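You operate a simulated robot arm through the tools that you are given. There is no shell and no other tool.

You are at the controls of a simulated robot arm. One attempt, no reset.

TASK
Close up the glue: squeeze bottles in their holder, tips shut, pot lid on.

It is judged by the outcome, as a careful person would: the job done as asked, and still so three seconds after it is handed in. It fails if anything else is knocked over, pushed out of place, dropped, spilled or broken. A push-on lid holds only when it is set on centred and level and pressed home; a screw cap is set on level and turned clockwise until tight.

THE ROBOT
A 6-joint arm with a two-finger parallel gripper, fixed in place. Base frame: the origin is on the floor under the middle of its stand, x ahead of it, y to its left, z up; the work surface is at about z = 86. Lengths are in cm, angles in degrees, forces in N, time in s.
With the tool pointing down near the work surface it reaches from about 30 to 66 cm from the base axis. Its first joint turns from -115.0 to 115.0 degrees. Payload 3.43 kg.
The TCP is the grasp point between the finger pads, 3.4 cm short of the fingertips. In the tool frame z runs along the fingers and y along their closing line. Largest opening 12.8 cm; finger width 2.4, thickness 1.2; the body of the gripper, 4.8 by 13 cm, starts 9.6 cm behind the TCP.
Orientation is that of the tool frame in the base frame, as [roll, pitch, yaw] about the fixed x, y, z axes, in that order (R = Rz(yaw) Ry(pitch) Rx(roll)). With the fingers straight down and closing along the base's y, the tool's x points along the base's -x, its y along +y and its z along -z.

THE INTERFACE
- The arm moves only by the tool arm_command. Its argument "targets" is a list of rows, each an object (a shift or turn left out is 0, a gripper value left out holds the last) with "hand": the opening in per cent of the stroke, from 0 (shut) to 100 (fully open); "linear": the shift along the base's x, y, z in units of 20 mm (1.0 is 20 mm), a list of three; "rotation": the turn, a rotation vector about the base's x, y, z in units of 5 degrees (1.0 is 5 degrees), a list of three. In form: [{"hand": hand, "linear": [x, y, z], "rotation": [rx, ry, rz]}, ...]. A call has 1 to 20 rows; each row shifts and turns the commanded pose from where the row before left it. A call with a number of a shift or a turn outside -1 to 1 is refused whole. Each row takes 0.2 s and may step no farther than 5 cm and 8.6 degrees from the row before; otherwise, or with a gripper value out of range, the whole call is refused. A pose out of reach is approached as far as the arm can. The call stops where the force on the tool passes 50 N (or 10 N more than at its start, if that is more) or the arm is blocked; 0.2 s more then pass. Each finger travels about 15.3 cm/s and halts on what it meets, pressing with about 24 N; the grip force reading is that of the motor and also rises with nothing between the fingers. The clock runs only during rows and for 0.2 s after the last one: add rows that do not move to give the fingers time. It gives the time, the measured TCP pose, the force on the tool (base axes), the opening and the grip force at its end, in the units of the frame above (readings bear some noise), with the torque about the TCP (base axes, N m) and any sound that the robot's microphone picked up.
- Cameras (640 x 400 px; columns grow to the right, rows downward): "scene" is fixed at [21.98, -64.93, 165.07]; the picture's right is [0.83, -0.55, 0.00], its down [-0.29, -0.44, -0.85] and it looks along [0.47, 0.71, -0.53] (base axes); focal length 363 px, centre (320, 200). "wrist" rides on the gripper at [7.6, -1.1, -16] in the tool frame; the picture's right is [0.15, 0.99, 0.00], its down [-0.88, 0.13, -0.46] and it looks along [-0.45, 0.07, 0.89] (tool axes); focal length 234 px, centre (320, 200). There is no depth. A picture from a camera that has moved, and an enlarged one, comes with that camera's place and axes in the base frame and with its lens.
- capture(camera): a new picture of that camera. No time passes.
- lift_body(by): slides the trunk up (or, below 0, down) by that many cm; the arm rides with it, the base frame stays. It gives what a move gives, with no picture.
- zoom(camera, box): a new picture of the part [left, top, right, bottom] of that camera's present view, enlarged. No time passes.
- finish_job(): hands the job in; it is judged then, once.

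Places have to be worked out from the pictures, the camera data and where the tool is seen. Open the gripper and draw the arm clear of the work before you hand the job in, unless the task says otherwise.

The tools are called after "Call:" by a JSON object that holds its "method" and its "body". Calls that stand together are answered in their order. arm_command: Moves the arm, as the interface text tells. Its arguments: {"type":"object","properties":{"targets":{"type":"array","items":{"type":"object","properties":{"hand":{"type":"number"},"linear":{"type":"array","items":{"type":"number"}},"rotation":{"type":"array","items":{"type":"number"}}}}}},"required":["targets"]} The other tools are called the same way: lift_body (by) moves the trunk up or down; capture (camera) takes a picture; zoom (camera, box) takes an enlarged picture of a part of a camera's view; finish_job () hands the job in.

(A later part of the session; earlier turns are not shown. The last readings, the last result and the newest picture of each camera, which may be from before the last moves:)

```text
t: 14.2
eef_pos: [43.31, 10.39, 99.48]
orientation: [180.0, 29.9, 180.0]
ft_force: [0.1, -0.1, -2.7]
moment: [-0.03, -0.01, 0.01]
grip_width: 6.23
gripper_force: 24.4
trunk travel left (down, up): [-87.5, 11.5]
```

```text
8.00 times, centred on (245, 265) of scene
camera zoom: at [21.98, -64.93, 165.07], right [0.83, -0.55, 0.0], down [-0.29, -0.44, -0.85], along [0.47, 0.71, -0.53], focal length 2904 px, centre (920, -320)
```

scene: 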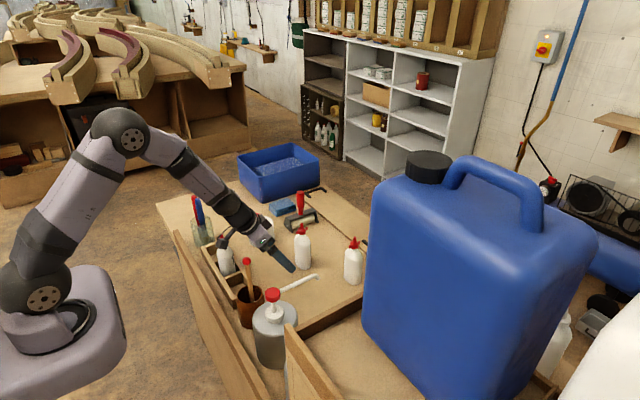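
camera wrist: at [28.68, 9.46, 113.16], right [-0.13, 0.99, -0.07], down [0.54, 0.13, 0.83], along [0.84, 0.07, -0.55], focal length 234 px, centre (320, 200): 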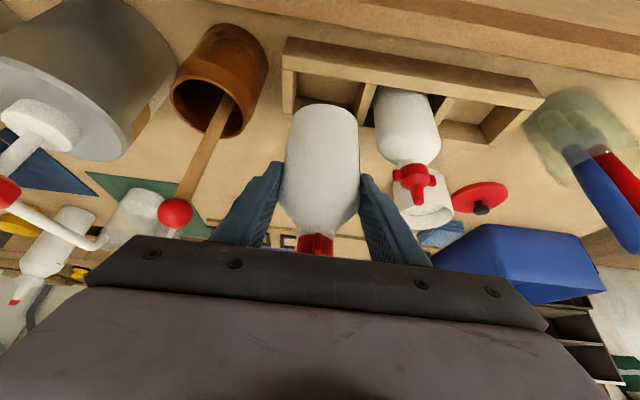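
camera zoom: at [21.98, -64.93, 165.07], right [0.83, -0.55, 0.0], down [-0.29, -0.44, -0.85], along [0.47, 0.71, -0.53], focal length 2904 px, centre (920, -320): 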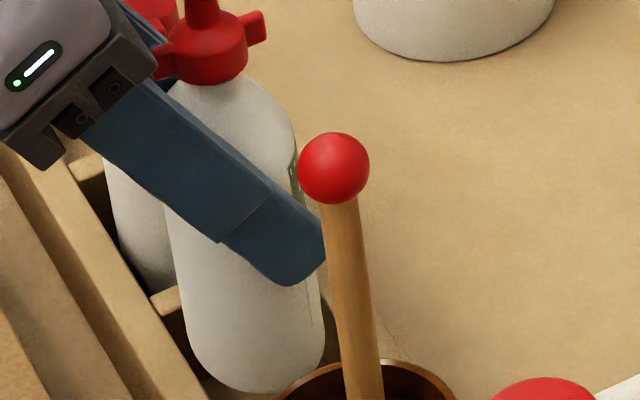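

The base is just above the rim with ~0.3 cm clearance all around. I lower slowly into the slot.

Call:
{"method": "arm_command", "body": {"targets": [{"hand": 40, "linear": [0, 0, -0.3]}, {"linear": [0, 0, -0.3]}, {"linear": [0, 0, -0.3]}, {"linear": [0, 0, -0.3]}, {"linear": [0, 0, -0.3]}, {"linear": [0, 0, 0]}]}}

Call:
{"method": "zoom", "body": {"camera": "wrist", "box": [250, 60, 410, 160]}}

Call:
{"method": "zoom", "body": {"camera": "scene", "box": [205, 230, 275, 300]}}

```text
t: 15.6
eef_pos: [43.38, 10.54, 96.69]
orientation: [180.0, 30.0, 179.9]
ft_force: [0.9, -0.1, -1.6]
moment: [0.0, 0.0, 0.04]
grip_width: 6.22
gripper_force: 23.6
trunk travel left (down, up): [-87.5, 11.5]
```

```text
4.00 times, centred on (330, 110) of wrist
camera zoom: at [28.77, 9.5, 106.69], right [-0.13, 0.99, -0.07], down [0.53, 0.13, 0.83], along [0.84, 0.07, -0.55], focal length 937 px, centre (280, 560)
```

zoom: 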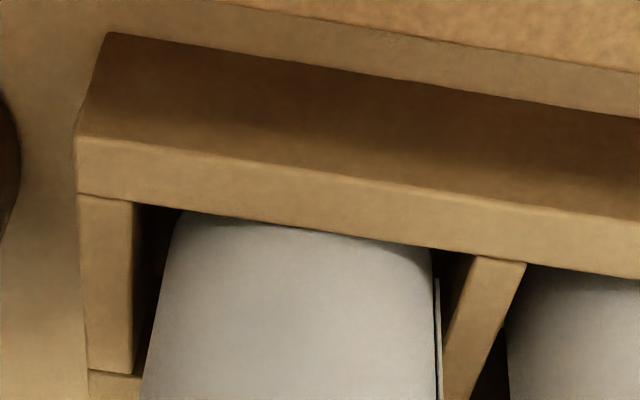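

```text
5.71 times, centred on (240, 265) of scene
camera zoom: at [21.98, -64.93, 165.07], right [0.83, -0.55, 0.0], down [-0.29, -0.44, -0.85], along [0.47, 0.71, -0.53], focal length 2074 px, centre (777, -171)
```

zoom: 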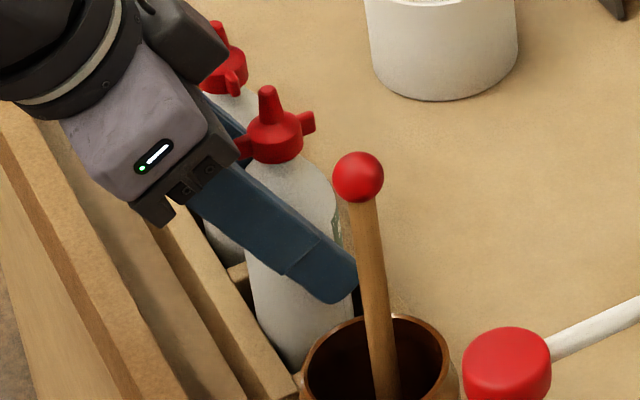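

It's inside the slot with no contact force. I continue down in small steps to seat it.

Call:
{"method": "arm_command", "body": {"targets": [{"hand": 40, "linear": [0, 0, -0.15]}, {"linear": [0, 0, -0.15]}, {"linear": [0, 0, -0.15]}, {"linear": [0, 0, 0]}]}}

```text
t: 16.6
eef_pos: [43.45, 10.46, 95.86]
orientation: [-180.0, 30.1, 180.0]
ft_force: [0.3, 0.3, -1.9]
moment: [0.02, 0.0, 0.0]
grip_width: 6.27
gripper_force: 24.3
trunk travel left (down, up): [-87.5, 11.5]
```

Still hanging (−1.9 N, just weight). I lower in 0.2 cm steps until the force changes.

Call:
{"method": "arm_command", "body": {"targets": [{"hand": 40, "linear": [0, 0, -0.1]}, {"linear": [0, 0, -0.1]}, {"linear": [0, 0, 0]}]}}

```text
t: 17.4
eef_pos: [43.4, 10.44, 95.43]
orientation: [179.9, 30.0, 180.0]
ft_force: [0.4, -0.7, -1.7]
moment: [0.01, 0.01, -0.03]
grip_width: 6.21
gripper_force: 24.1
trunk travel left (down, up): [-87.5, 11.5]
```

Call:
{"method": "arm_command", "body": {"targets": [{"hand": 40, "linear": [0, 0, -0.1]}, {"linear": [0, 0, 0]}, {"linear": [0, 0, 0]}]}}

```text
t: 18.2
eef_pos: [43.34, 10.44, 95.21]
orientation: [179.9, 30.0, -180.0]
ft_force: [0.0, -0.1, -1.6]
moment: [-0.02, 0.0, 0.0]
grip_width: 6.21
gripper_force: 24.3
trunk travel left (down, up): [-87.5, 11.5]
```

No contact yet at base z≈86.2; I go on gently to the table level.

Call:
{"method": "arm_command", "body": {"targets": [{"hand": 40, "linear": [0, 0, -0.08]}, {"linear": [0, 0, -0.05]}, {"linear": [0, 0, 0]}]}}

```text
t: 19.0
eef_pos: [43.4, 10.4, 94.97]
orientation: [-180.0, 30.2, -180.0]
ft_force: [-3.1, -4.3, 13.1]
moment: [0.0, 0.28, 0.07]
grip_width: 6.23
gripper_force: 24.3
trunk travel left (down, up): [-87.5, 11.5]
```

Contact at 13 N: bottle is seated on the floor of the slot. I relax slightly and open to ~7.2 cm only, to keep clear of the neighbour bottle.

Call:
{"method": "arm_command", "body": {"targets": [{"hand": 40, "linear": [0, 0, 0.03]}, {"hand": 52, "linear": [0, 0, 0]}, {"hand": 56, "linear": [0, 0, 0]}, {"hand": 56, "linear": [0, 0, 0]}]}}

Call:
{"method": "zoom", "body": {"camera": "scene", "box": [205, 230, 275, 300]}}

Call:
{"method": "capture", "body": {"camera": "wrist"}}

```text
t: 20.0
eef_pos: [43.29, 10.55, 94.87]
orientation: [-179.9, 29.9, 180.0]
ft_force: [0.5, 0.1, -0.1]
moment: [0.02, 0.01, -0.01]
grip_width: 7.18
gripper_force: 0.2
trunk travel left (down, up): [-87.5, 11.5]
```

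```text
5.71 times, centred on (240, 265) of scene
camera zoom: at [21.98, -64.93, 165.07], right [0.83, -0.55, 0.0], down [-0.29, -0.44, -0.85], along [0.47, 0.71, -0.53], focal length 2074 px, centre (777, -171)
```

zoom: 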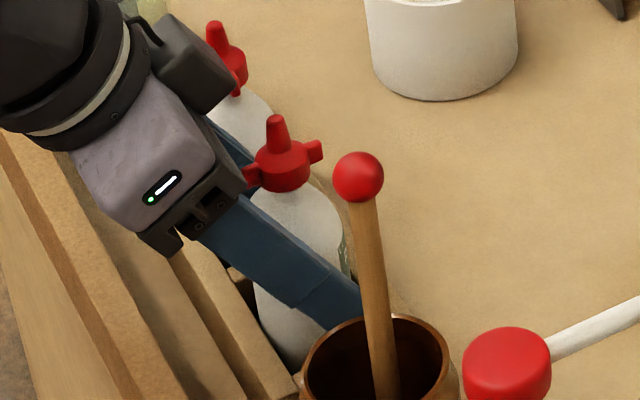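

```text
taken
camera wrist: at [28.84, 9.46, 104.97], right [-0.13, 0.99, -0.07], down [0.53, 0.13, 0.83], along [0.84, 0.07, -0.55], focal length 234 px, centre (320, 200)
```

wrist: 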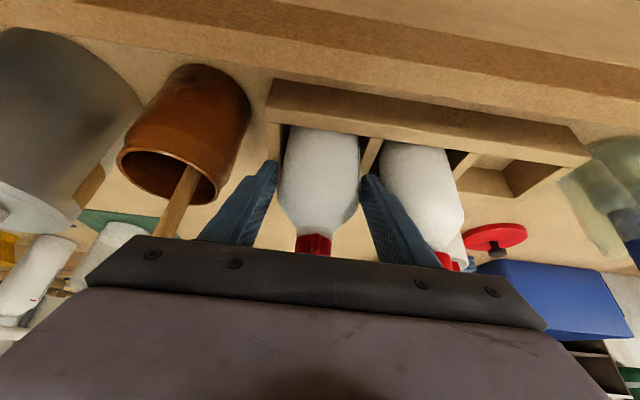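

Released cleanly. I raise straight up out of the bottles, then compare the two caps side by side.

Call:
{"method": "arm_command", "body": {"targets": [{"hand": 56, "linear": [0, 0, 0.4]}, {"linear": [0, 0, 0.8]}, {"linear": [0, 0, 0.9]}, {"linear": [0, 0, 0.9]}, {"linear": [0, 0, 0.9]}, {"linear": [0, 0, 0.9]}, {"linear": [0, 0, 0.9]}, {"linear": [0, 0, 0.9]}, {"linear": [0, 0, 0.9]}]}}

Call:
{"method": "zoom", "body": {"camera": "scene", "box": [205, 230, 265, 270]}}

Call:
{"method": "capture", "body": {"camera": "wrist"}}

```text
t: 22.0
eef_pos: [43.44, 10.45, 109.99]
orientation: [-180.0, 29.9, 180.0]
ft_force: [-0.5, 0.0, 0.4]
moment: [0.01, -0.02, 0.02]
grip_width: 7.16
gripper_force: 0.0
trunk travel left (down, up): [-87.5, 11.5]
```

```text
10.00 times, centred on (235, 250) of scene
camera zoom: at [21.98, -64.93, 165.07], right [0.83, -0.55, 0.0], down [-0.29, -0.44, -0.85], along [0.47, 0.71, -0.53], focal length 3630 px, centre (1170, -300)
```

zoom: 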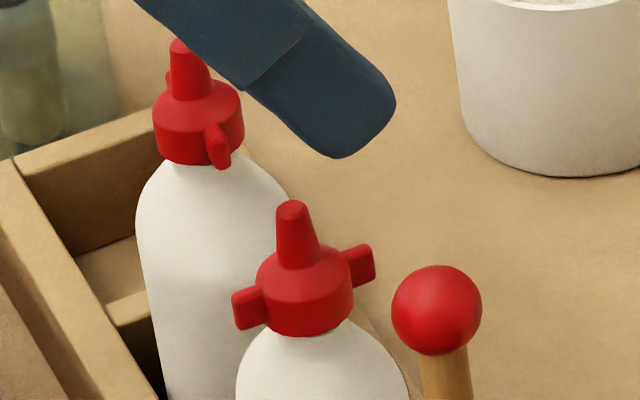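

```text
taken
camera wrist: at [28.78, 9.48, 120.03], right [-0.13, 0.99, -0.07], down [0.53, 0.13, 0.83], along [0.84, 0.07, -0.55], focal length 234 px, centre (320, 200)
```

wrist: 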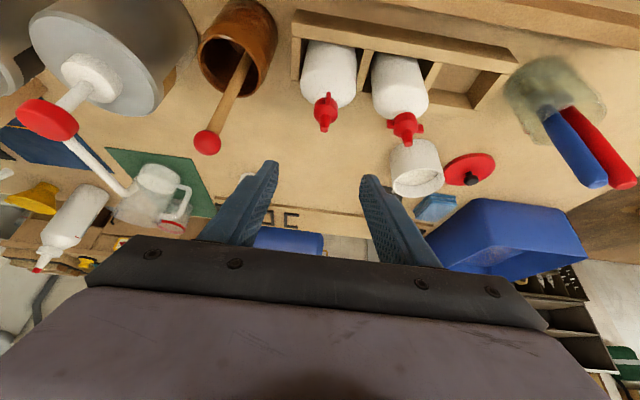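

Call:
{"method": "zoom", "body": {"camera": "wrist", "box": [295, 70, 435, 155]}}

Call:
{"method": "zoom", "body": {"camera": "scene", "box": [218, 236, 248, 262]}}

```text
4.57 times, centred on (365, 112) of wrist
camera zoom: at [28.78, 9.48, 120.03], right [-0.13, 0.99, -0.07], down [0.53, 0.13, 0.83], along [0.84, 0.07, -0.55], focal length 1070 px, centre (114, 600)
```

zoom: 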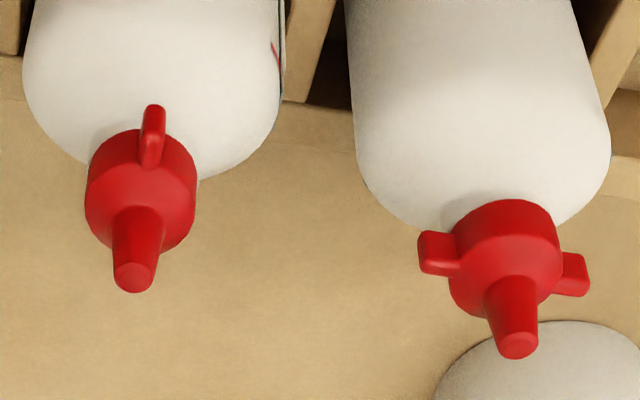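

```text
15.38 times, centred on (233, 249) of scene
camera zoom: at [21.98, -64.93, 165.07], right [0.83, -0.55, 0.0], down [-0.29, -0.44, -0.85], along [0.47, 0.71, -0.53], focal length 5585 px, centre (1658, -554)
```

zoom: 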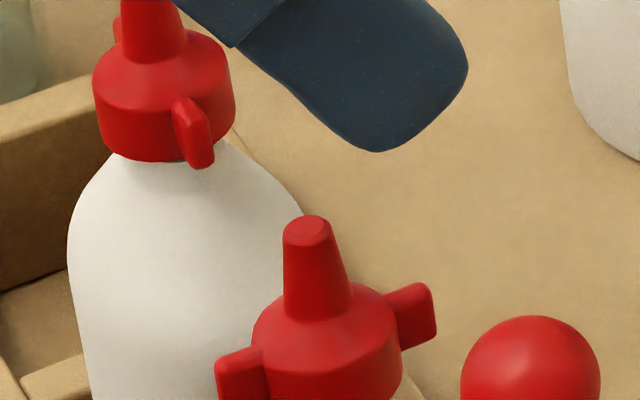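

Tips of bottles 1 and 2 are at the same height, so the wing angle tells the state; I'll feel it by turning clockwise. I straighten the tool vertical above bottle 2 and turn it +90° so the pads close along x, onto the wing ends.

Call:
{"method": "arm_command", "body": {"targets": [{"hand": 45, "linear": [0.05, 0.01, 0], "rotation": [0, 1, 0]}, {"linear": [0.05, 0.01, 0], "rotation": [0, 1, 0]}, {"linear": [0.05, 0.01, 0], "rotation": [0, 1, 0]}, {"linear": [0.05, 0.01, 0], "rotation": [0, 1, 0]}, {"linear": [0.05, 0.01, 0], "rotation": [0, 1, 0]}, {"linear": [0.05, 0.01, 0], "rotation": [0, 1, 0]}, {"linear": [0, 0, 0], "rotation": [0, 0, 1]}, {"linear": [0, 0, 0], "rotation": [0, 0, 1]}, {"linear": [0, 0, 0], "rotation": [0, 0, 1]}, {"linear": [0, 0, 0], "rotation": [0, 0, 1]}, {"linear": [0, 0, 0], "rotation": [0, 0, 1]}, {"linear": [0, 0, 0], "rotation": [0, 0, 1]}, {"linear": [0, 0, 0], "rotation": [0, 0, 1]}, {"linear": [0, 0, 0], "rotation": [0, 0, 1]}, {"linear": [0, 0, 0], "rotation": [0, 0, 1]}]}}

Call:
{"method": "capture", "body": {"camera": "wrist"}}

Call:
{"method": "capture", "body": {"camera": "scene"}}

```text
t: 25.2
eef_pos: [43.89, 10.57, 109.98]
orientation: [180.0, 0.0, -134.9]
ft_force: [0.5, 0.9, 0.9]
moment: [0.03, 0.01, 0.02]
grip_width: 5.76
gripper_force: 0.1
trunk travel left (down, up): [-87.5, 11.5]
```

```text
taken
camera wrist: at [39.38, 4.54, 125.83], right [-0.8, 0.59, 0.0], down [0.53, 0.72, 0.46], along [0.27, 0.37, -0.89], focal length 234 px, centre (320, 200)
```

wrist: 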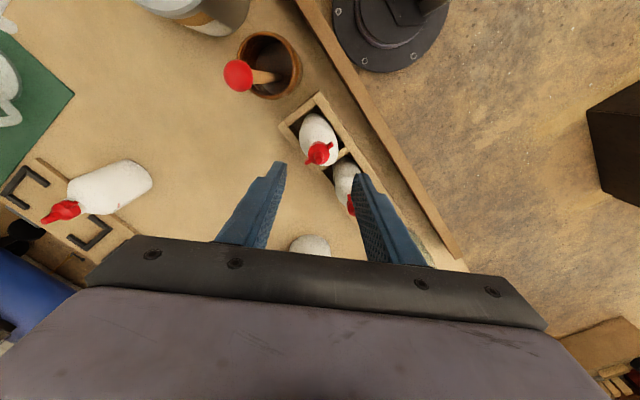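

```text
taken
```

scene: 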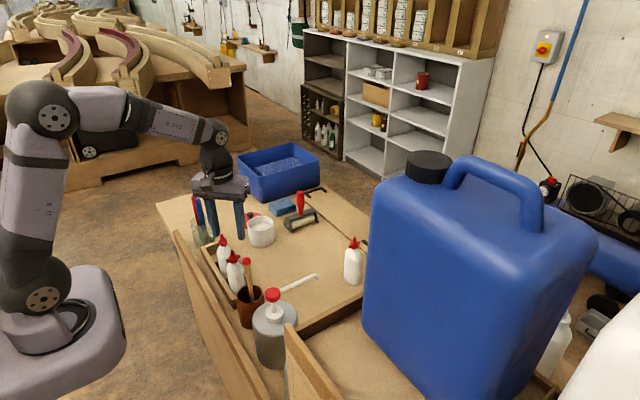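

Going fine. I zoom on the cap from this near-overhead angle to measure its centre and wing angle.

Call:
{"method": "zoom", "body": {"camera": "wrist", "box": [285, 100, 375, 220]}}

Call:
{"method": "zoom", "body": {"camera": "scene", "box": [210, 235, 250, 265]}}

```text
3.33 times, centred on (330, 160) of wrist
camera zoom: at [39.38, 4.54, 125.83], right [-0.8, 0.59, 0.0], down [0.53, 0.72, 0.46], along [0.27, 0.37, -0.89], focal length 781 px, centre (287, 333)
```

zoom: 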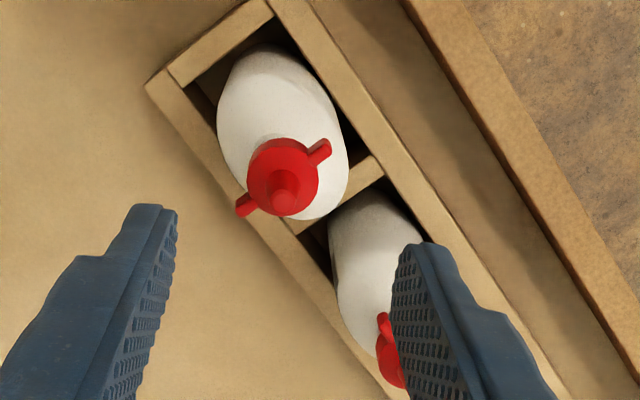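

```text
13.33 times, centred on (230, 250) of scene
camera zoom: at [21.98, -64.93, 165.07], right [0.83, -0.55, 0.0], down [-0.29, -0.44, -0.85], along [0.47, 0.71, -0.53], focal length 4840 px, centre (1520, -467)
```

zoom: 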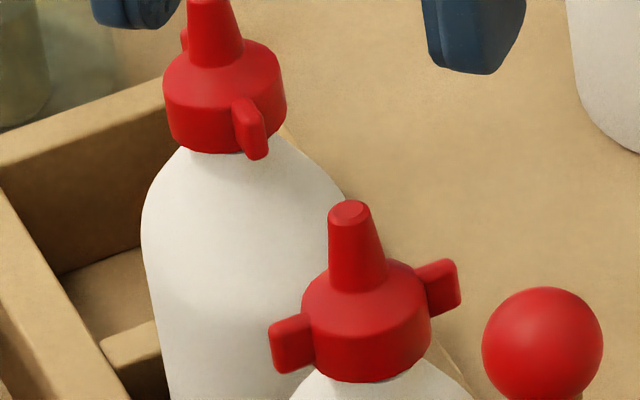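

Cap centre is (43.9, 10.55) with wings exactly along x — right under the TCP. I finish the +90° turn and descend part-way.

Call:
{"method": "arm_command", "body": {"targets": [{"hand": 45, "rotation": [0, 0, 1]}, {"rotation": [0, 0, 1]}, {"rotation": [0, 0, 1]}, {"rotation": [0, 0, 1]}, {"rotation": [0, 0, 1]}, {"rotation": [0, 0, 1]}, {"rotation": [0, 0, 1]}, {"rotation": [0, 0, 1]}, {"rotation": [0, 0, 1]}, {"linear": [0, 0, -0.9]}, {"linear": [0, 0, -0.9]}, {"linear": [0, 0, -0.7]}, {"linear": [0, 0, 0]}]}}

Call:
{"method": "capture", "body": {"camera": "wrist"}}

Call:
{"method": "zoom", "body": {"camera": "scene", "box": [200, 215, 270, 275]}}

```text
t: 28.0
eef_pos: [43.97, 10.61, 104.7]
orientation: [180.0, 0.0, -90.0]
ft_force: [0.0, 0.1, 0.1]
moment: [0.01, -0.01, 0.03]
grip_width: 5.76
gripper_force: 0.0
trunk travel left (down, up): [-87.5, 11.5]
```

```text
taken
camera wrist: at [45.0, 3.01, 120.73], right [-0.99, -0.15, 0.0], down [-0.13, 0.88, 0.46], along [-0.07, 0.45, -0.89], focal length 234 px, centre (320, 200)
```

wrist: 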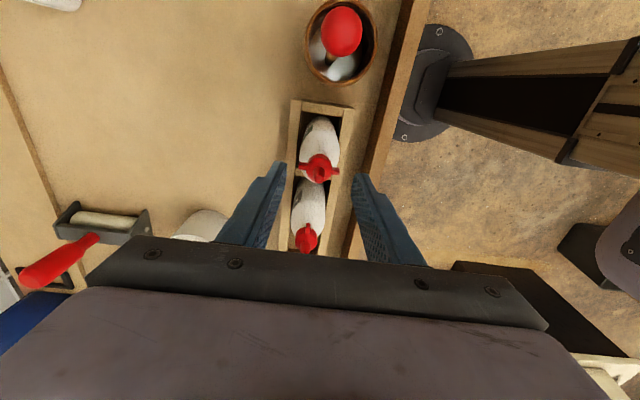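

```text
6.67 times, centred on (235, 245) of scene
camera zoom: at [21.98, -64.93, 165.07], right [0.83, -0.55, 0.0], down [-0.29, -0.44, -0.85], along [0.47, 0.71, -0.53], focal length 2420 px, centre (887, -100)
```

zoom: 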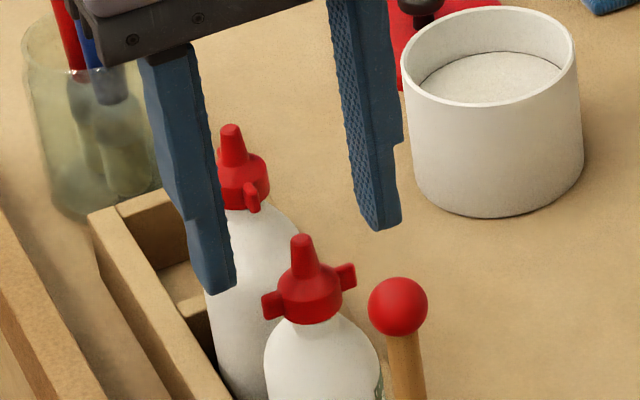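

Well centred. I descend so the fingertips reach about z≈97.9, then close on the wing ends.

Call:
{"method": "arm_command", "body": {"targets": [{"hand": 45, "linear": [0, 0, -0.45]}, {"linear": [0, 0, -0.45]}, {"linear": [0, 0, -0.4]}, {"linear": [0, 0, -0.4]}, {"linear": [0, 0, 0]}]}}

Call:
{"method": "zoom", "body": {"camera": "scene", "box": [210, 230, 260, 270]}}

Call:
{"method": "zoom", "body": {"camera": "wrist", "box": [260, 130, 380, 230]}}

```text
t: 29.2
eef_pos: [44.02, 10.68, 101.42]
orientation: [-179.9, 0.0, -90.1]
ft_force: [-0.7, 0.3, -0.5]
moment: [-0.01, 0.0, 0.0]
grip_width: 5.78
gripper_force: 0.1
trunk travel left (down, up): [-87.5, 11.5]
```

```text
10.00 times, centred on (235, 250) of scene
camera zoom: at [21.98, -64.93, 165.07], right [0.83, -0.55, 0.0], down [-0.29, -0.44, -0.85], along [0.47, 0.71, -0.53], focal length 3630 px, centre (1170, -300)
```

zoom: 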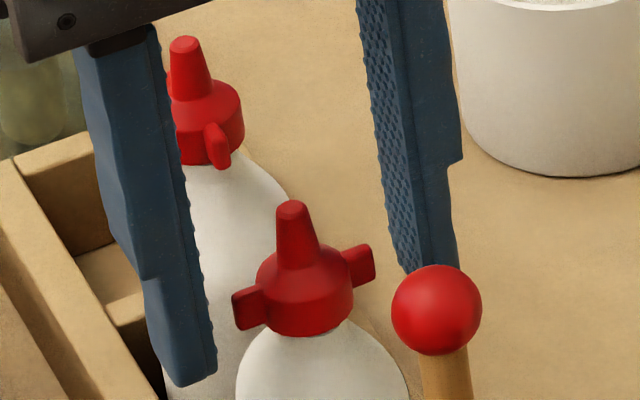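

```text
4.00 times, centred on (320, 180) of wrist
camera zoom: at [45.13, 3.07, 117.33], right [-0.99, -0.15, 0.0], down [-0.13, 0.88, 0.46], along [-0.07, 0.45, -0.89], focal length 937 px, centre (320, 280)
```

zoom: 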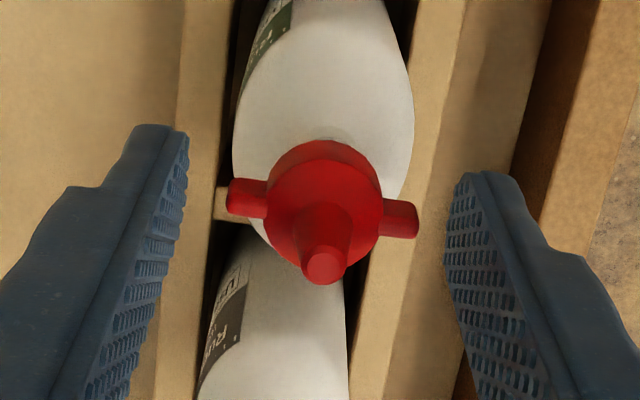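

The pads bracket the wings about 1.2 cm up from the fingertips. Closing on the wing ends.

Call:
{"method": "arm_command", "body": {"targets": [{"hand": 30, "linear": [0, 0, 0]}, {"hand": 20, "linear": [0, 0, 0]}, {"hand": 20, "linear": [0, 0, 0]}]}}

Call:
{"method": "zoom", "body": {"camera": "scene", "box": [210, 230, 260, 270]}}

Call:
{"method": "zoom", "body": {"camera": "wrist", "box": [260, 130, 380, 230]}}

```text
t: 30.0
eef_pos: [44.02, 10.59, 101.32]
orientation: [-180.0, 0.1, -90.1]
ft_force: [-0.2, -0.3, 0.0]
moment: [0.0, -0.02, -0.01]
grip_width: 3.9
gripper_force: 24.0
trunk travel left (down, up): [-87.5, 11.5]
```

```text
10.00 times, centred on (235, 250) of scene
camera zoom: at [21.98, -64.93, 165.07], right [0.83, -0.55, 0.0], down [-0.29, -0.44, -0.85], along [0.47, 0.71, -0.53], focal length 3630 px, centre (1170, -300)
```

zoom: 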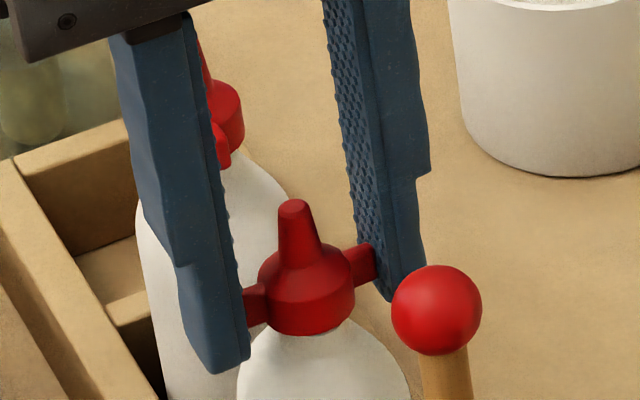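

```text
4.00 times, centred on (320, 180) of wrist
camera zoom: at [45.14, 3.08, 117.32], right [-0.99, -0.15, 0.0], down [-0.13, 0.88, 0.46], along [-0.07, 0.45, -0.89], focal length 937 px, centre (320, 280)
```

zoom: 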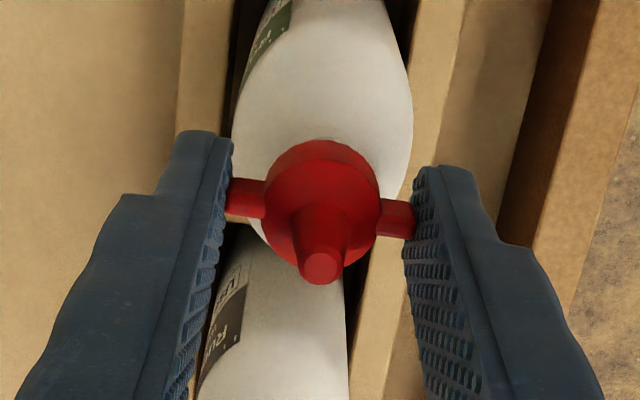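

Gripping the wings at 3.9 cm. I turn clockwise (−z) by 20° first and watch the torque.

Call:
{"method": "arm_command", "body": {"targets": [{"hand": 20, "rotation": [0, 0, -1]}, {"rotation": [0, 0, -1]}, {"rotation": [0, 0, -1]}, {"rotation": [0, 0, -1]}, {"linear": [0, 0, 0]}]}}

Call:
{"method": "zoom", "body": {"camera": "scene", "box": [210, 230, 260, 270]}}

Call:
{"method": "zoom", "body": {"camera": "wrist", "box": [260, 130, 380, 230]}}

```text
t: 31.2
eef_pos: [44.05, 10.51, 101.51]
orientation: [180.0, 0.0, -110.1]
ft_force: [1.7, -0.6, -0.9]
moment: [-0.01, -0.28, 0.02]
grip_width: 3.94
gripper_force: 24.3
trunk travel left (down, up): [-87.5, 11.5]
```

```text
10.00 times, centred on (235, 250) of scene
camera zoom: at [21.98, -64.93, 165.07], right [0.83, -0.55, 0.0], down [-0.29, -0.44, -0.85], along [0.47, 0.71, -0.53], focal length 3630 px, centre (1170, -300)
```

zoom: 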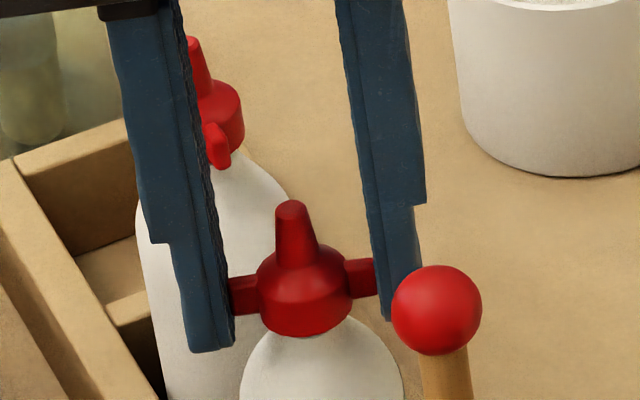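

```text
4.00 times, centred on (320, 180) of wrist
camera zoom: at [42.41, 3.07, 117.39], right [-0.98, 0.2, 0.0], down [0.18, 0.87, 0.46], along [0.09, 0.45, -0.89], focal length 937 px, centre (320, 280)
```

zoom: 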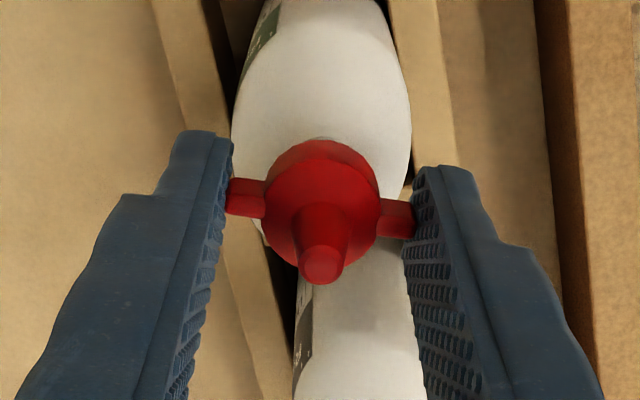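

The cap turned but the body seems to be turning along within its slot play (torque ≈0). I continue; the slot walls should stop the body and then the cap will turn on it.

Call:
{"method": "arm_command", "body": {"targets": [{"hand": 20, "rotation": [0, 0, -1]}, {"rotation": [0, 0, -1]}, {"rotation": [0, 0, -1]}, {"rotation": [0, 0, -1]}, {"linear": [0, 0, 0]}]}}

Call:
{"method": "zoom", "body": {"camera": "scene", "box": [210, 230, 260, 270]}}

Call:
{"method": "zoom", "body": {"camera": "wrist", "box": [260, 110, 380, 230]}}

```text
t: 32.4
eef_pos: [43.97, 10.67, 101.45]
orientation: [180.0, 0.1, -130.2]
ft_force: [3.6, 0.8, -0.1]
moment: [0.06, -0.44, 0.02]
grip_width: 3.9
gripper_force: 23.5
trunk travel left (down, up): [-87.5, 11.5]
```

```text
10.00 times, centred on (235, 250) of scene
camera zoom: at [21.98, -64.93, 165.07], right [0.83, -0.55, 0.0], down [-0.29, -0.44, -0.85], along [0.47, 0.71, -0.53], focal length 3630 px, centre (1170, -300)
```

zoom: 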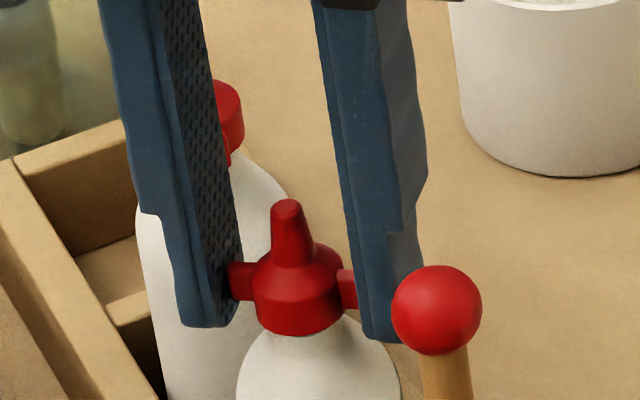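

```text
3.33 times, centred on (320, 170) of wrist
camera zoom: at [39.89, 4.12, 117.39], right [-0.85, 0.52, 0.0], down [0.47, 0.76, 0.46], along [0.24, 0.39, -0.89], focal length 781 px, centre (320, 300)
```

zoom: 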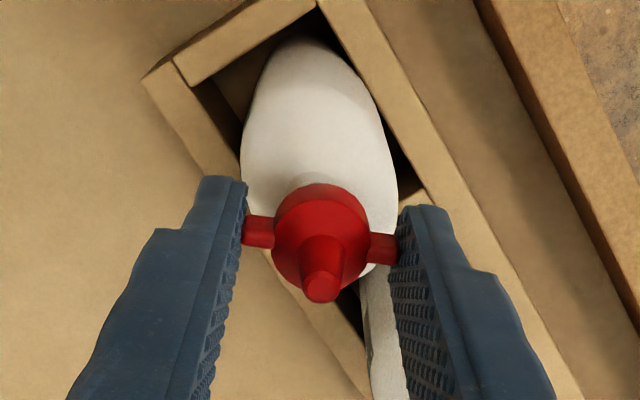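

The body has rotated part-way in the slot and begins to bear on the walls. I keep turning in small lots.

Call:
{"method": "arm_command", "body": {"targets": [{"hand": 20, "rotation": [0, 0, -1]}, {"rotation": [0, 0, -1]}, {"rotation": [0, 0, -1]}, {"rotation": [0, 0, -1]}, {"linear": [0, 0, 0]}]}}

Call:
{"method": "zoom", "body": {"camera": "scene", "box": [210, 230, 260, 270]}}

Call:
{"method": "zoom", "body": {"camera": "wrist", "box": [260, 110, 380, 230]}}

```text
t: 33.6
eef_pos: [43.93, 10.64, 101.52]
orientation: [-180.0, 0.0, -150.1]
ft_force: [3.7, 0.9, -0.1]
moment: [0.01, -0.34, 0.03]
grip_width: 3.92
gripper_force: 24.2
trunk travel left (down, up): [-87.5, 11.5]
```

```text
10.00 times, centred on (235, 250) of scene
camera zoom: at [21.98, -64.93, 165.07], right [0.83, -0.55, 0.0], down [-0.29, -0.44, -0.85], along [0.47, 0.71, -0.53], focal length 3630 px, centre (1170, -300)
```

zoom: 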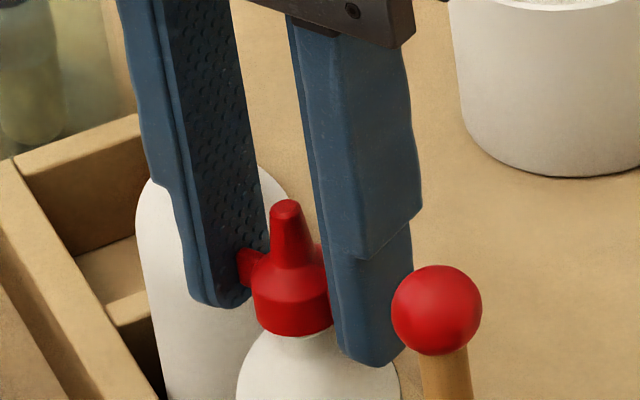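

```text
3.33 times, centred on (320, 170) of wrist
camera zoom: at [37.95, 5.87, 117.38], right [-0.62, 0.78, 0.0], down [0.7, 0.55, 0.46], along [0.36, 0.28, -0.89], focal length 781 px, centre (320, 300)
```

zoom: 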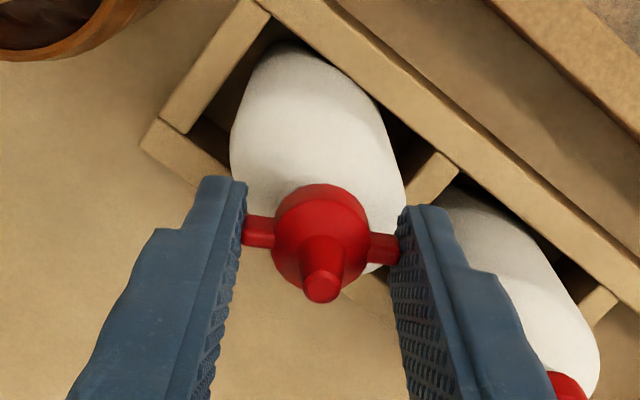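

Now the body is held by the slot and the cap turns on it. Continuing clockwise.

Call:
{"method": "arm_command", "body": {"targets": [{"hand": 20, "rotation": [0, 0, -1]}, {"rotation": [0, 0, -1]}, {"rotation": [0, 0, -1]}, {"rotation": [0, 0, -1]}, {"rotation": [0, 0, -1]}, {"rotation": [0, 0, -1]}, {"linear": [0, 0, 0]}]}}

Call:
{"method": "zoom", "body": {"camera": "scene", "box": [210, 230, 260, 270]}}

Call:
{"method": "zoom", "body": {"camera": "wrist", "box": [260, 110, 380, 230]}}

```text
t: 35.2
eef_pos: [43.9, 10.75, 101.51]
orientation: [180.0, 0.0, 180.0]
ft_force: [2.3, 0.3, -0.6]
moment: [0.02, -0.24, 0.03]
grip_width: 3.91
gripper_force: 24.1
trunk travel left (down, up): [-87.5, 11.5]
```

```text
10.00 times, centred on (235, 250) of scene
camera zoom: at [21.98, -64.93, 165.07], right [0.83, -0.55, 0.0], down [-0.29, -0.44, -0.85], along [0.47, 0.71, -0.53], focal length 3630 px, centre (1170, -300)
```

zoom: 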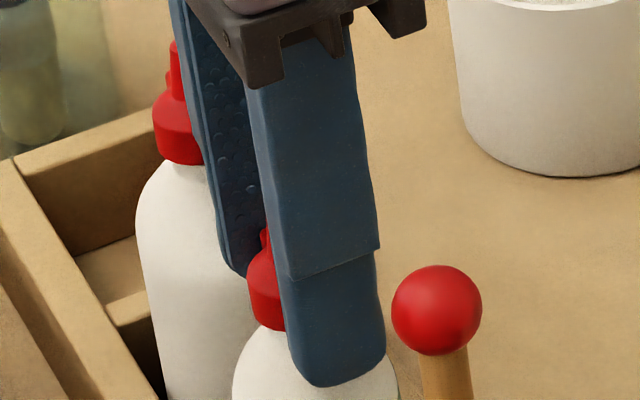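

```text
3.33 times, centred on (320, 170) of wrist
camera zoom: at [36.36, 9.6, 117.44], right [-0.15, 0.99, 0.0], down [0.88, 0.13, 0.46], along [0.45, 0.07, -0.89], focal length 781 px, centre (320, 300)
```

zoom: 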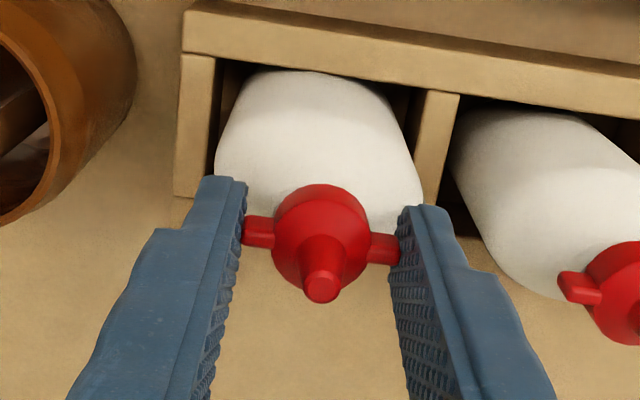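

90° turned, torque still only 0.03 N·m, with the body rotated ~20°. I continue clockwise in smaller lots to find the stop.

Call:
{"method": "arm_command", "body": {"targets": [{"hand": 20, "rotation": [0, 0, -1]}, {"rotation": [0, 0, -1]}, {"linear": [0, 0, 0]}]}}

Call:
{"method": "arm_command", "body": {"targets": [{"hand": 20, "rotation": [0, 0, -1]}, {"rotation": [0, 0, -1]}, {"linear": [0, 0, 0]}]}}

Call:
{"method": "zoom", "body": {"camera": "wrist", "box": [260, 110, 380, 230]}}

```text
t: 36.0
eef_pos: [44.01, 10.52, 101.71]
orientation: [180.0, -0.1, 169.9]
ft_force: [0.3, 0.8, -0.3]
moment: [-0.02, -0.03, 0.0]
grip_width: 3.92
gripper_force: 24.1
trunk travel left (down, up): [-87.5, 11.5]
```

```text
t: 36.8
eef_pos: [44.06, 10.63, 101.54]
orientation: [-180.0, 0.0, 159.9]
ft_force: [1.2, -0.9, 0.6]
moment: [-0.06, -0.22, 0.03]
grip_width: 3.93
gripper_force: 23.6
trunk travel left (down, up): [-87.5, 11.5]
```

```text
3.33 times, centred on (320, 170) of wrist
camera zoom: at [36.49, 12.21, 117.51], right [0.2, 0.98, 0.0], down [0.87, -0.18, 0.46], along [0.45, -0.09, -0.89], focal length 781 px, centre (320, 300)
```

zoom: 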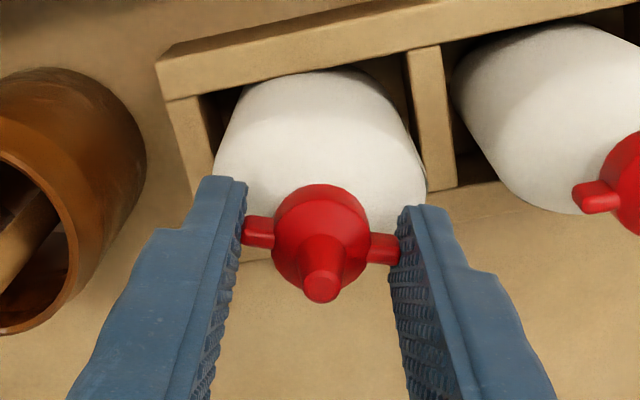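

Cap and body now look rotated together. I check the scene view of the body/label and slot to see the body's angle.

Call:
{"method": "zoom", "body": {"camera": "scene", "box": [215, 240, 265, 290]}}

Call:
{"method": "zoom", "body": {"camera": "wrist", "box": [270, 110, 350, 170]}}

```text
8.00 times, centred on (240, 265) of scene
camera zoom: at [21.98, -64.93, 165.07], right [0.83, -0.55, 0.0], down [-0.29, -0.44, -0.85], along [0.47, 0.71, -0.53], focal length 2904 px, centre (960, -320)
```

zoom: 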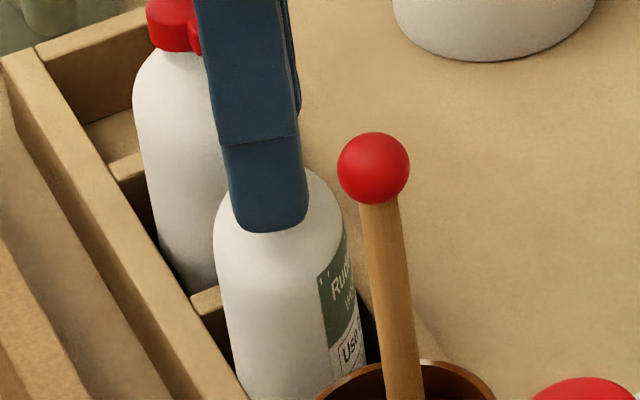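

```text
6.67 times, centred on (310, 140) of wrist
camera zoom: at [36.49, 12.21, 117.51], right [0.2, 0.98, 0.0], down [0.87, -0.18, 0.46], along [0.45, -0.09, -0.89], focal length 1561 px, centre (387, 600)
```

zoom: 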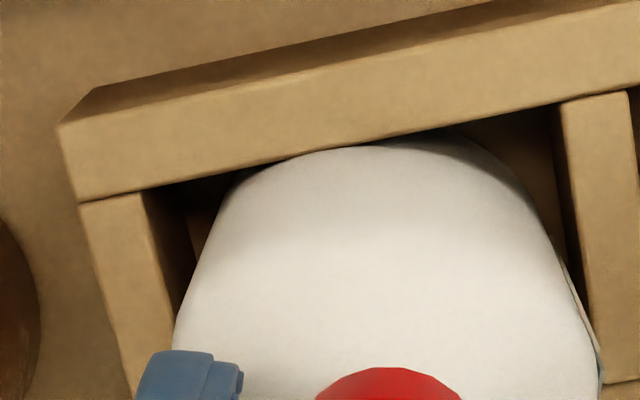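

The body has rotated ~20–25° clockwise with its label now visible, so the cap has turned ~85–90° on the bottle. I turn another 5° at a time to feel the stop.

Call:
{"method": "arm_command", "body": {"targets": [{"hand": 20, "rotation": [0, 0, -1]}, {"linear": [0, 0, 0]}]}}

Call:
{"method": "arm_command", "body": {"targets": [{"hand": 20, "rotation": [0, 0, -1]}, {"linear": [0, 0, 0]}]}}

Call:
{"method": "zoom", "body": {"camera": "scene", "box": [215, 240, 265, 290]}}

Call:
{"method": "zoom", "body": {"camera": "wrist", "box": [260, 110, 380, 230]}}

```text
t: 37.4
eef_pos: [44.03, 10.54, 101.55]
orientation: [179.9, 0.1, 155.0]
ft_force: [5.6, -1.8, 0.0]
moment: [-0.24, -0.62, 0.1]
grip_width: 3.91
gripper_force: 23.6
trunk travel left (down, up): [-87.5, 11.5]
```

```text
t: 38.0
eef_pos: [44.1, 10.58, 101.61]
orientation: [179.9, -0.1, 149.9]
ft_force: [6.7, -2.0, 0.1]
moment: [-0.2, -0.74, 0.07]
grip_width: 3.94
gripper_force: 24.1
trunk travel left (down, up): [-87.5, 11.5]
```

```text
8.00 times, centred on (240, 265) of scene
camera zoom: at [21.98, -64.93, 165.07], right [0.83, -0.55, 0.0], down [-0.29, -0.44, -0.85], along [0.47, 0.71, -0.53], focal length 2904 px, centre (960, -320)
```

zoom: 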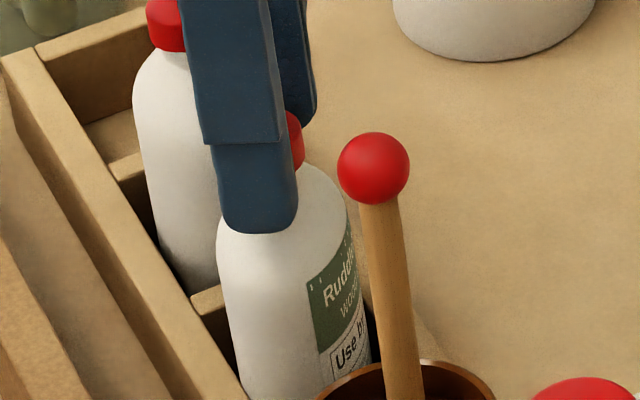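

```text
3.33 times, centred on (320, 170) of wrist
camera zoom: at [36.95, 13.45, 117.46], right [0.37, 0.93, 0.0], down [0.83, -0.33, 0.46], along [0.42, -0.17, -0.89], focal length 781 px, centre (320, 300)
```

zoom: 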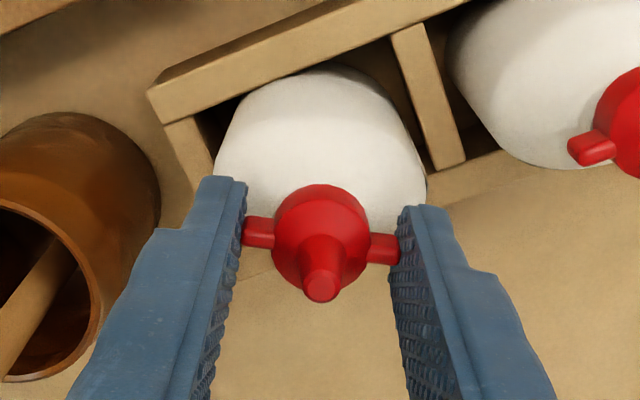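

The body is now being driven by the cap (forces rising), so the cap is at its stop with the wings along the body's wide axis, as on bottle 1. One more 5° step to confirm tightness.

Call:
{"method": "arm_command", "body": {"targets": [{"hand": 20, "rotation": [0, 0, -1]}, {"linear": [0, 0, 0]}]}}

Call:
{"method": "arm_command", "body": {"targets": [{"hand": 20, "rotation": [0, 0, -1]}, {"linear": [0, 0, 0]}]}}

Call:
{"method": "zoom", "body": {"camera": "scene", "box": [215, 240, 265, 290]}}

Call:
{"method": "zoom", "body": {"camera": "wrist", "box": [260, 110, 380, 230]}}

```text
t: 38.6
eef_pos: [43.92, 10.56, 101.62]
orientation: [-180.0, 0.1, 144.9]
ft_force: [6.5, -2.6, -0.2]
moment: [-0.25, -0.71, 0.06]
grip_width: 3.92
gripper_force: 23.8
trunk travel left (down, up): [-87.5, 11.5]
```

```text
t: 39.2
eef_pos: [43.92, 10.67, 101.48]
orientation: [-179.9, -0.3, 139.9]
ft_force: [1.1, -0.8, -1.7]
moment: [0.02, 0.13, 0.33]
grip_width: 3.94
gripper_force: 24.1
trunk travel left (down, up): [-87.5, 11.5]
```

```text
8.00 times, centred on (240, 265) of scene
camera zoom: at [21.98, -64.93, 165.07], right [0.83, -0.55, 0.0], down [-0.29, -0.44, -0.85], along [0.47, 0.71, -0.53], focal length 2904 px, centre (960, -320)
```

zoom: 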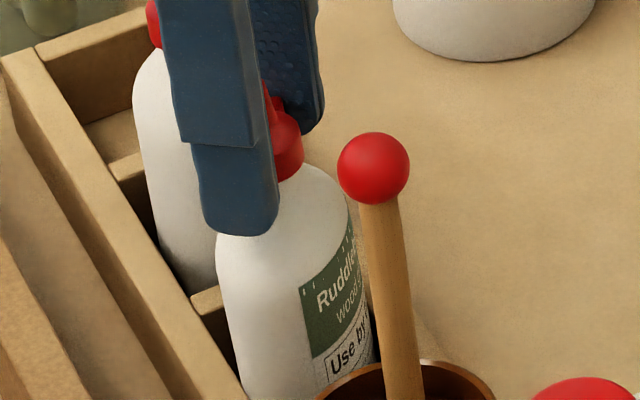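

```text
3.33 times, centred on (320, 170) of wrist
camera zoom: at [37.46, 14.71, 117.43], right [0.52, 0.85, 0.0], down [0.76, -0.47, 0.45], along [0.38, -0.24, -0.89], focal length 781 px, centre (320, 300)
```

zoom: 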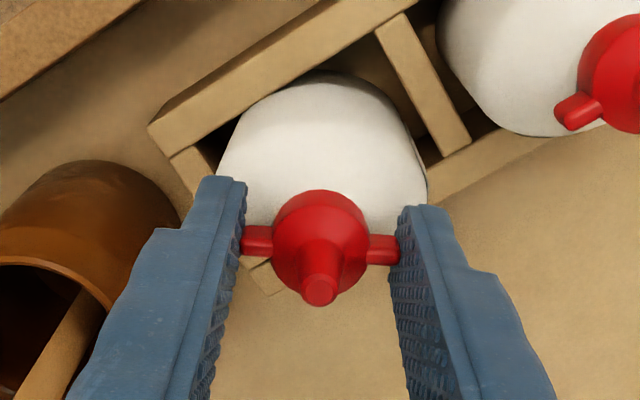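

Torque jumped to 0.33 N·m: the cap is tight on its stop. The body is skewed in its slot, so I release the cap, turn the open fingers to close along x, and will square the body up by gently closing on its flat faces.

Call:
{"method": "arm_command", "body": {"targets": [{"hand": 55, "linear": [0, 0, 0]}, {"hand": 55, "linear": [0, 0, 0]}, {"linear": [0, 0, 0.5]}, {"rotation": [0, 0, -1]}, {"rotation": [0, 0, -1]}, {"rotation": [0, 0, -1]}, {"rotation": [0, 0, -1]}, {"rotation": [0, 0, -1]}, {"rotation": [0, 0, -1]}, {"rotation": [0, 0, -1]}, {"rotation": [0, 0, -1]}, {"rotation": [0, 0, -1]}, {"rotation": [0, 0, -1]}, {"linear": [0, 0, 0]}]}}

Call:
{"method": "zoom", "body": {"camera": "scene", "box": [205, 225, 265, 285]}}

Call:
{"method": "capture", "body": {"camera": "wrist"}}

```text
t: 42.2
eef_pos: [43.94, 10.6, 102.57]
orientation: [179.9, 0.0, 89.9]
ft_force: [1.1, 1.0, 0.5]
moment: [0.01, -0.01, -0.04]
grip_width: 7.06
gripper_force: 0.1
trunk travel left (down, up): [-87.5, 11.5]
```

```text
6.67 times, centred on (235, 255) of scene
camera zoom: at [21.98, -64.93, 165.07], right [0.83, -0.55, 0.0], down [-0.29, -0.44, -0.85], along [0.47, 0.71, -0.53], focal length 2420 px, centre (887, -167)
```

zoom: 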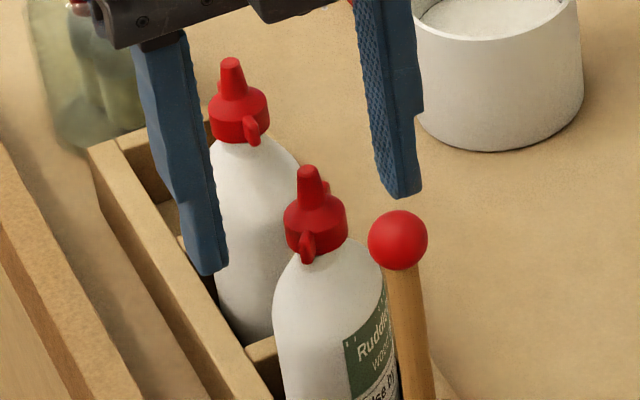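

```text
taken
camera wrist: at [42.77, 18.21, 118.55], right [0.99, 0.15, 0.0], down [0.13, -0.88, 0.46], along [0.07, -0.45, -0.89], focal length 234 px, centre (320, 200)
```

wrist: 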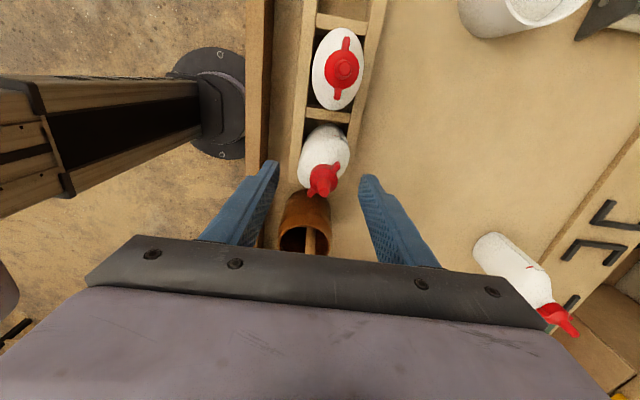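

This gives an almost overhead view of both bottles. Zoom to compare wing/body alignment on bottles 1 and 2.

Call:
{"method": "zoom", "body": {"camera": "wrist", "box": [280, 10, 380, 110]}}

Call:
{"method": "zoom", "body": {"camera": "wrist", "box": [280, 110, 370, 210]}}

```text
4.00 times, centred on (330, 60) of wrist
camera zoom: at [42.77, 18.21, 118.55], right [0.99, 0.15, 0.0], down [0.13, -0.88, 0.46], along [0.07, -0.45, -0.89], focal length 937 px, centre (280, 760)
```

zoom: 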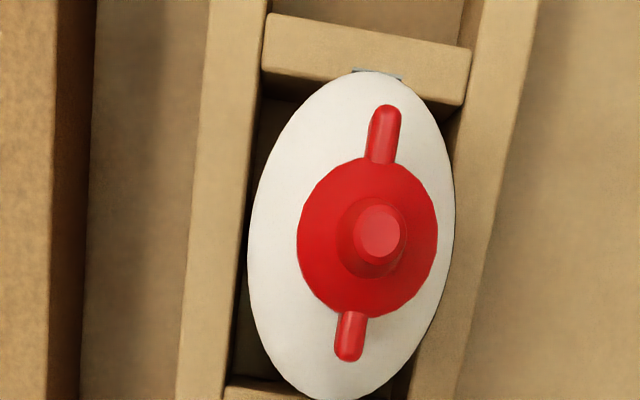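

```text
4.00 times, centred on (325, 160) of wrist
camera zoom: at [42.77, 18.21, 118.55], right [0.99, 0.15, 0.0], down [0.13, -0.88, 0.46], along [0.07, -0.45, -0.89], focal length 937 px, centre (300, 360)
```

zoom: 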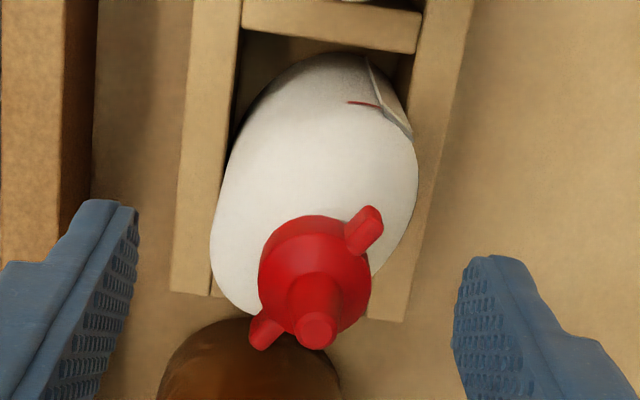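

Bottle 1's wings lie along its wide axis; bottle 2's do too now (both skewed together ~38° in the slot). I lower the open fingers beside bottle 2's flat faces and close gently to square it.

Call:
{"method": "arm_command", "body": {"targets": [{"hand": 55, "linear": [0.1, 0, -0.6]}, {"linear": [0, 0, -0.7]}, {"linear": [0, 0, -0.7]}, {"linear": [0, 0, -0.7]}, {"linear": [0, 0, -0.6]}, {"linear": [0, 0, -0.3]}, {"linear": [0, 0, 0]}]}}

Call:
{"method": "zoom", "body": {"camera": "scene", "box": [205, 225, 265, 285]}}

Call:
{"method": "zoom", "body": {"camera": "wrist", "box": [240, 90, 400, 240]}}

```text
t: 43.8
eef_pos: [44.02, 10.55, 95.4]
orientation: [-179.9, 0.0, 90.0]
ft_force: [0.8, 1.2, 0.1]
moment: [-0.01, -0.01, 0.03]
grip_width: 7.05
gripper_force: 0.1
trunk travel left (down, up): [-87.5, 11.5]
```

```text
6.67 times, centred on (235, 255) of scene
camera zoom: at [21.98, -64.93, 165.07], right [0.83, -0.55, 0.0], down [-0.29, -0.44, -0.85], along [0.47, 0.71, -0.53], focal length 2420 px, centre (887, -167)
```

zoom: 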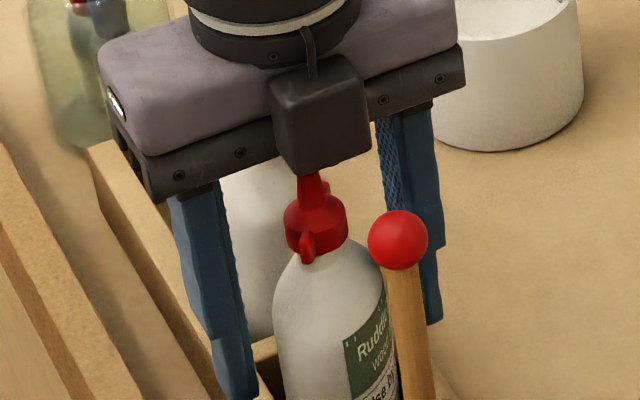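

```text
2.67 times, centred on (320, 165) of wrist
camera zoom: at [42.95, 18.18, 111.34], right [0.99, 0.15, 0.0], down [0.13, -0.88, 0.46], along [0.07, -0.45, -0.89], focal length 624 px, centre (320, 293)
```

zoom: 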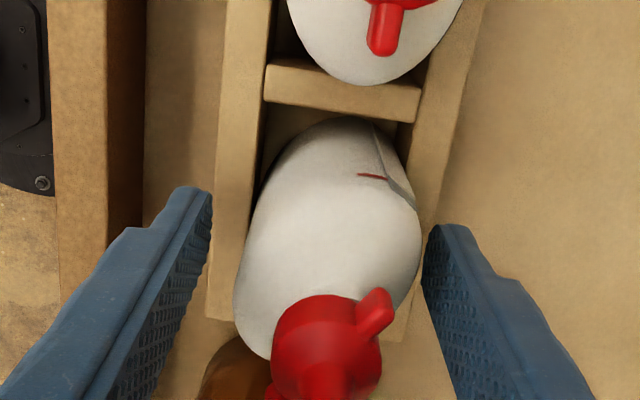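

Forces are near zero, but a box on the gripper appears close to the nozzle in the scene view; I check before closing.

Call:
{"method": "zoom", "body": {"camera": "scene", "box": [180, 180, 280, 260]}}

Call:
{"method": "zoom", "body": {"camera": "scene", "box": [222, 235, 246, 255]}}

```text
5.00 times, centred on (230, 220) of scene
camera zoom: at [21.98, -64.93, 165.07], right [0.83, -0.55, 0.0], down [-0.29, -0.44, -0.85], along [0.47, 0.71, -0.53], focal length 1815 px, centre (770, 100)
```

zoom: 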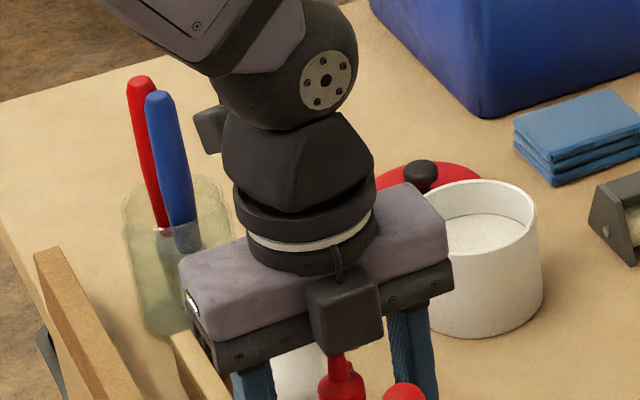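

```text
16.00 times, centred on (234, 245) of scene
camera zoom: at [21.98, -64.93, 165.07], right [0.83, -0.55, 0.0], down [-0.29, -0.44, -0.85], along [0.47, 0.71, -0.53], focal length 5808 px, centre (1696, -520)
```

zoom: 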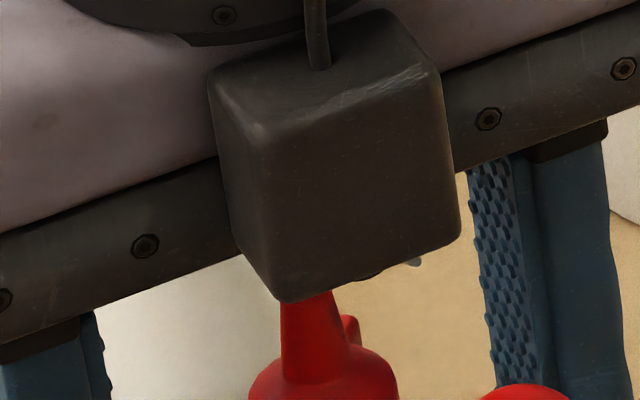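

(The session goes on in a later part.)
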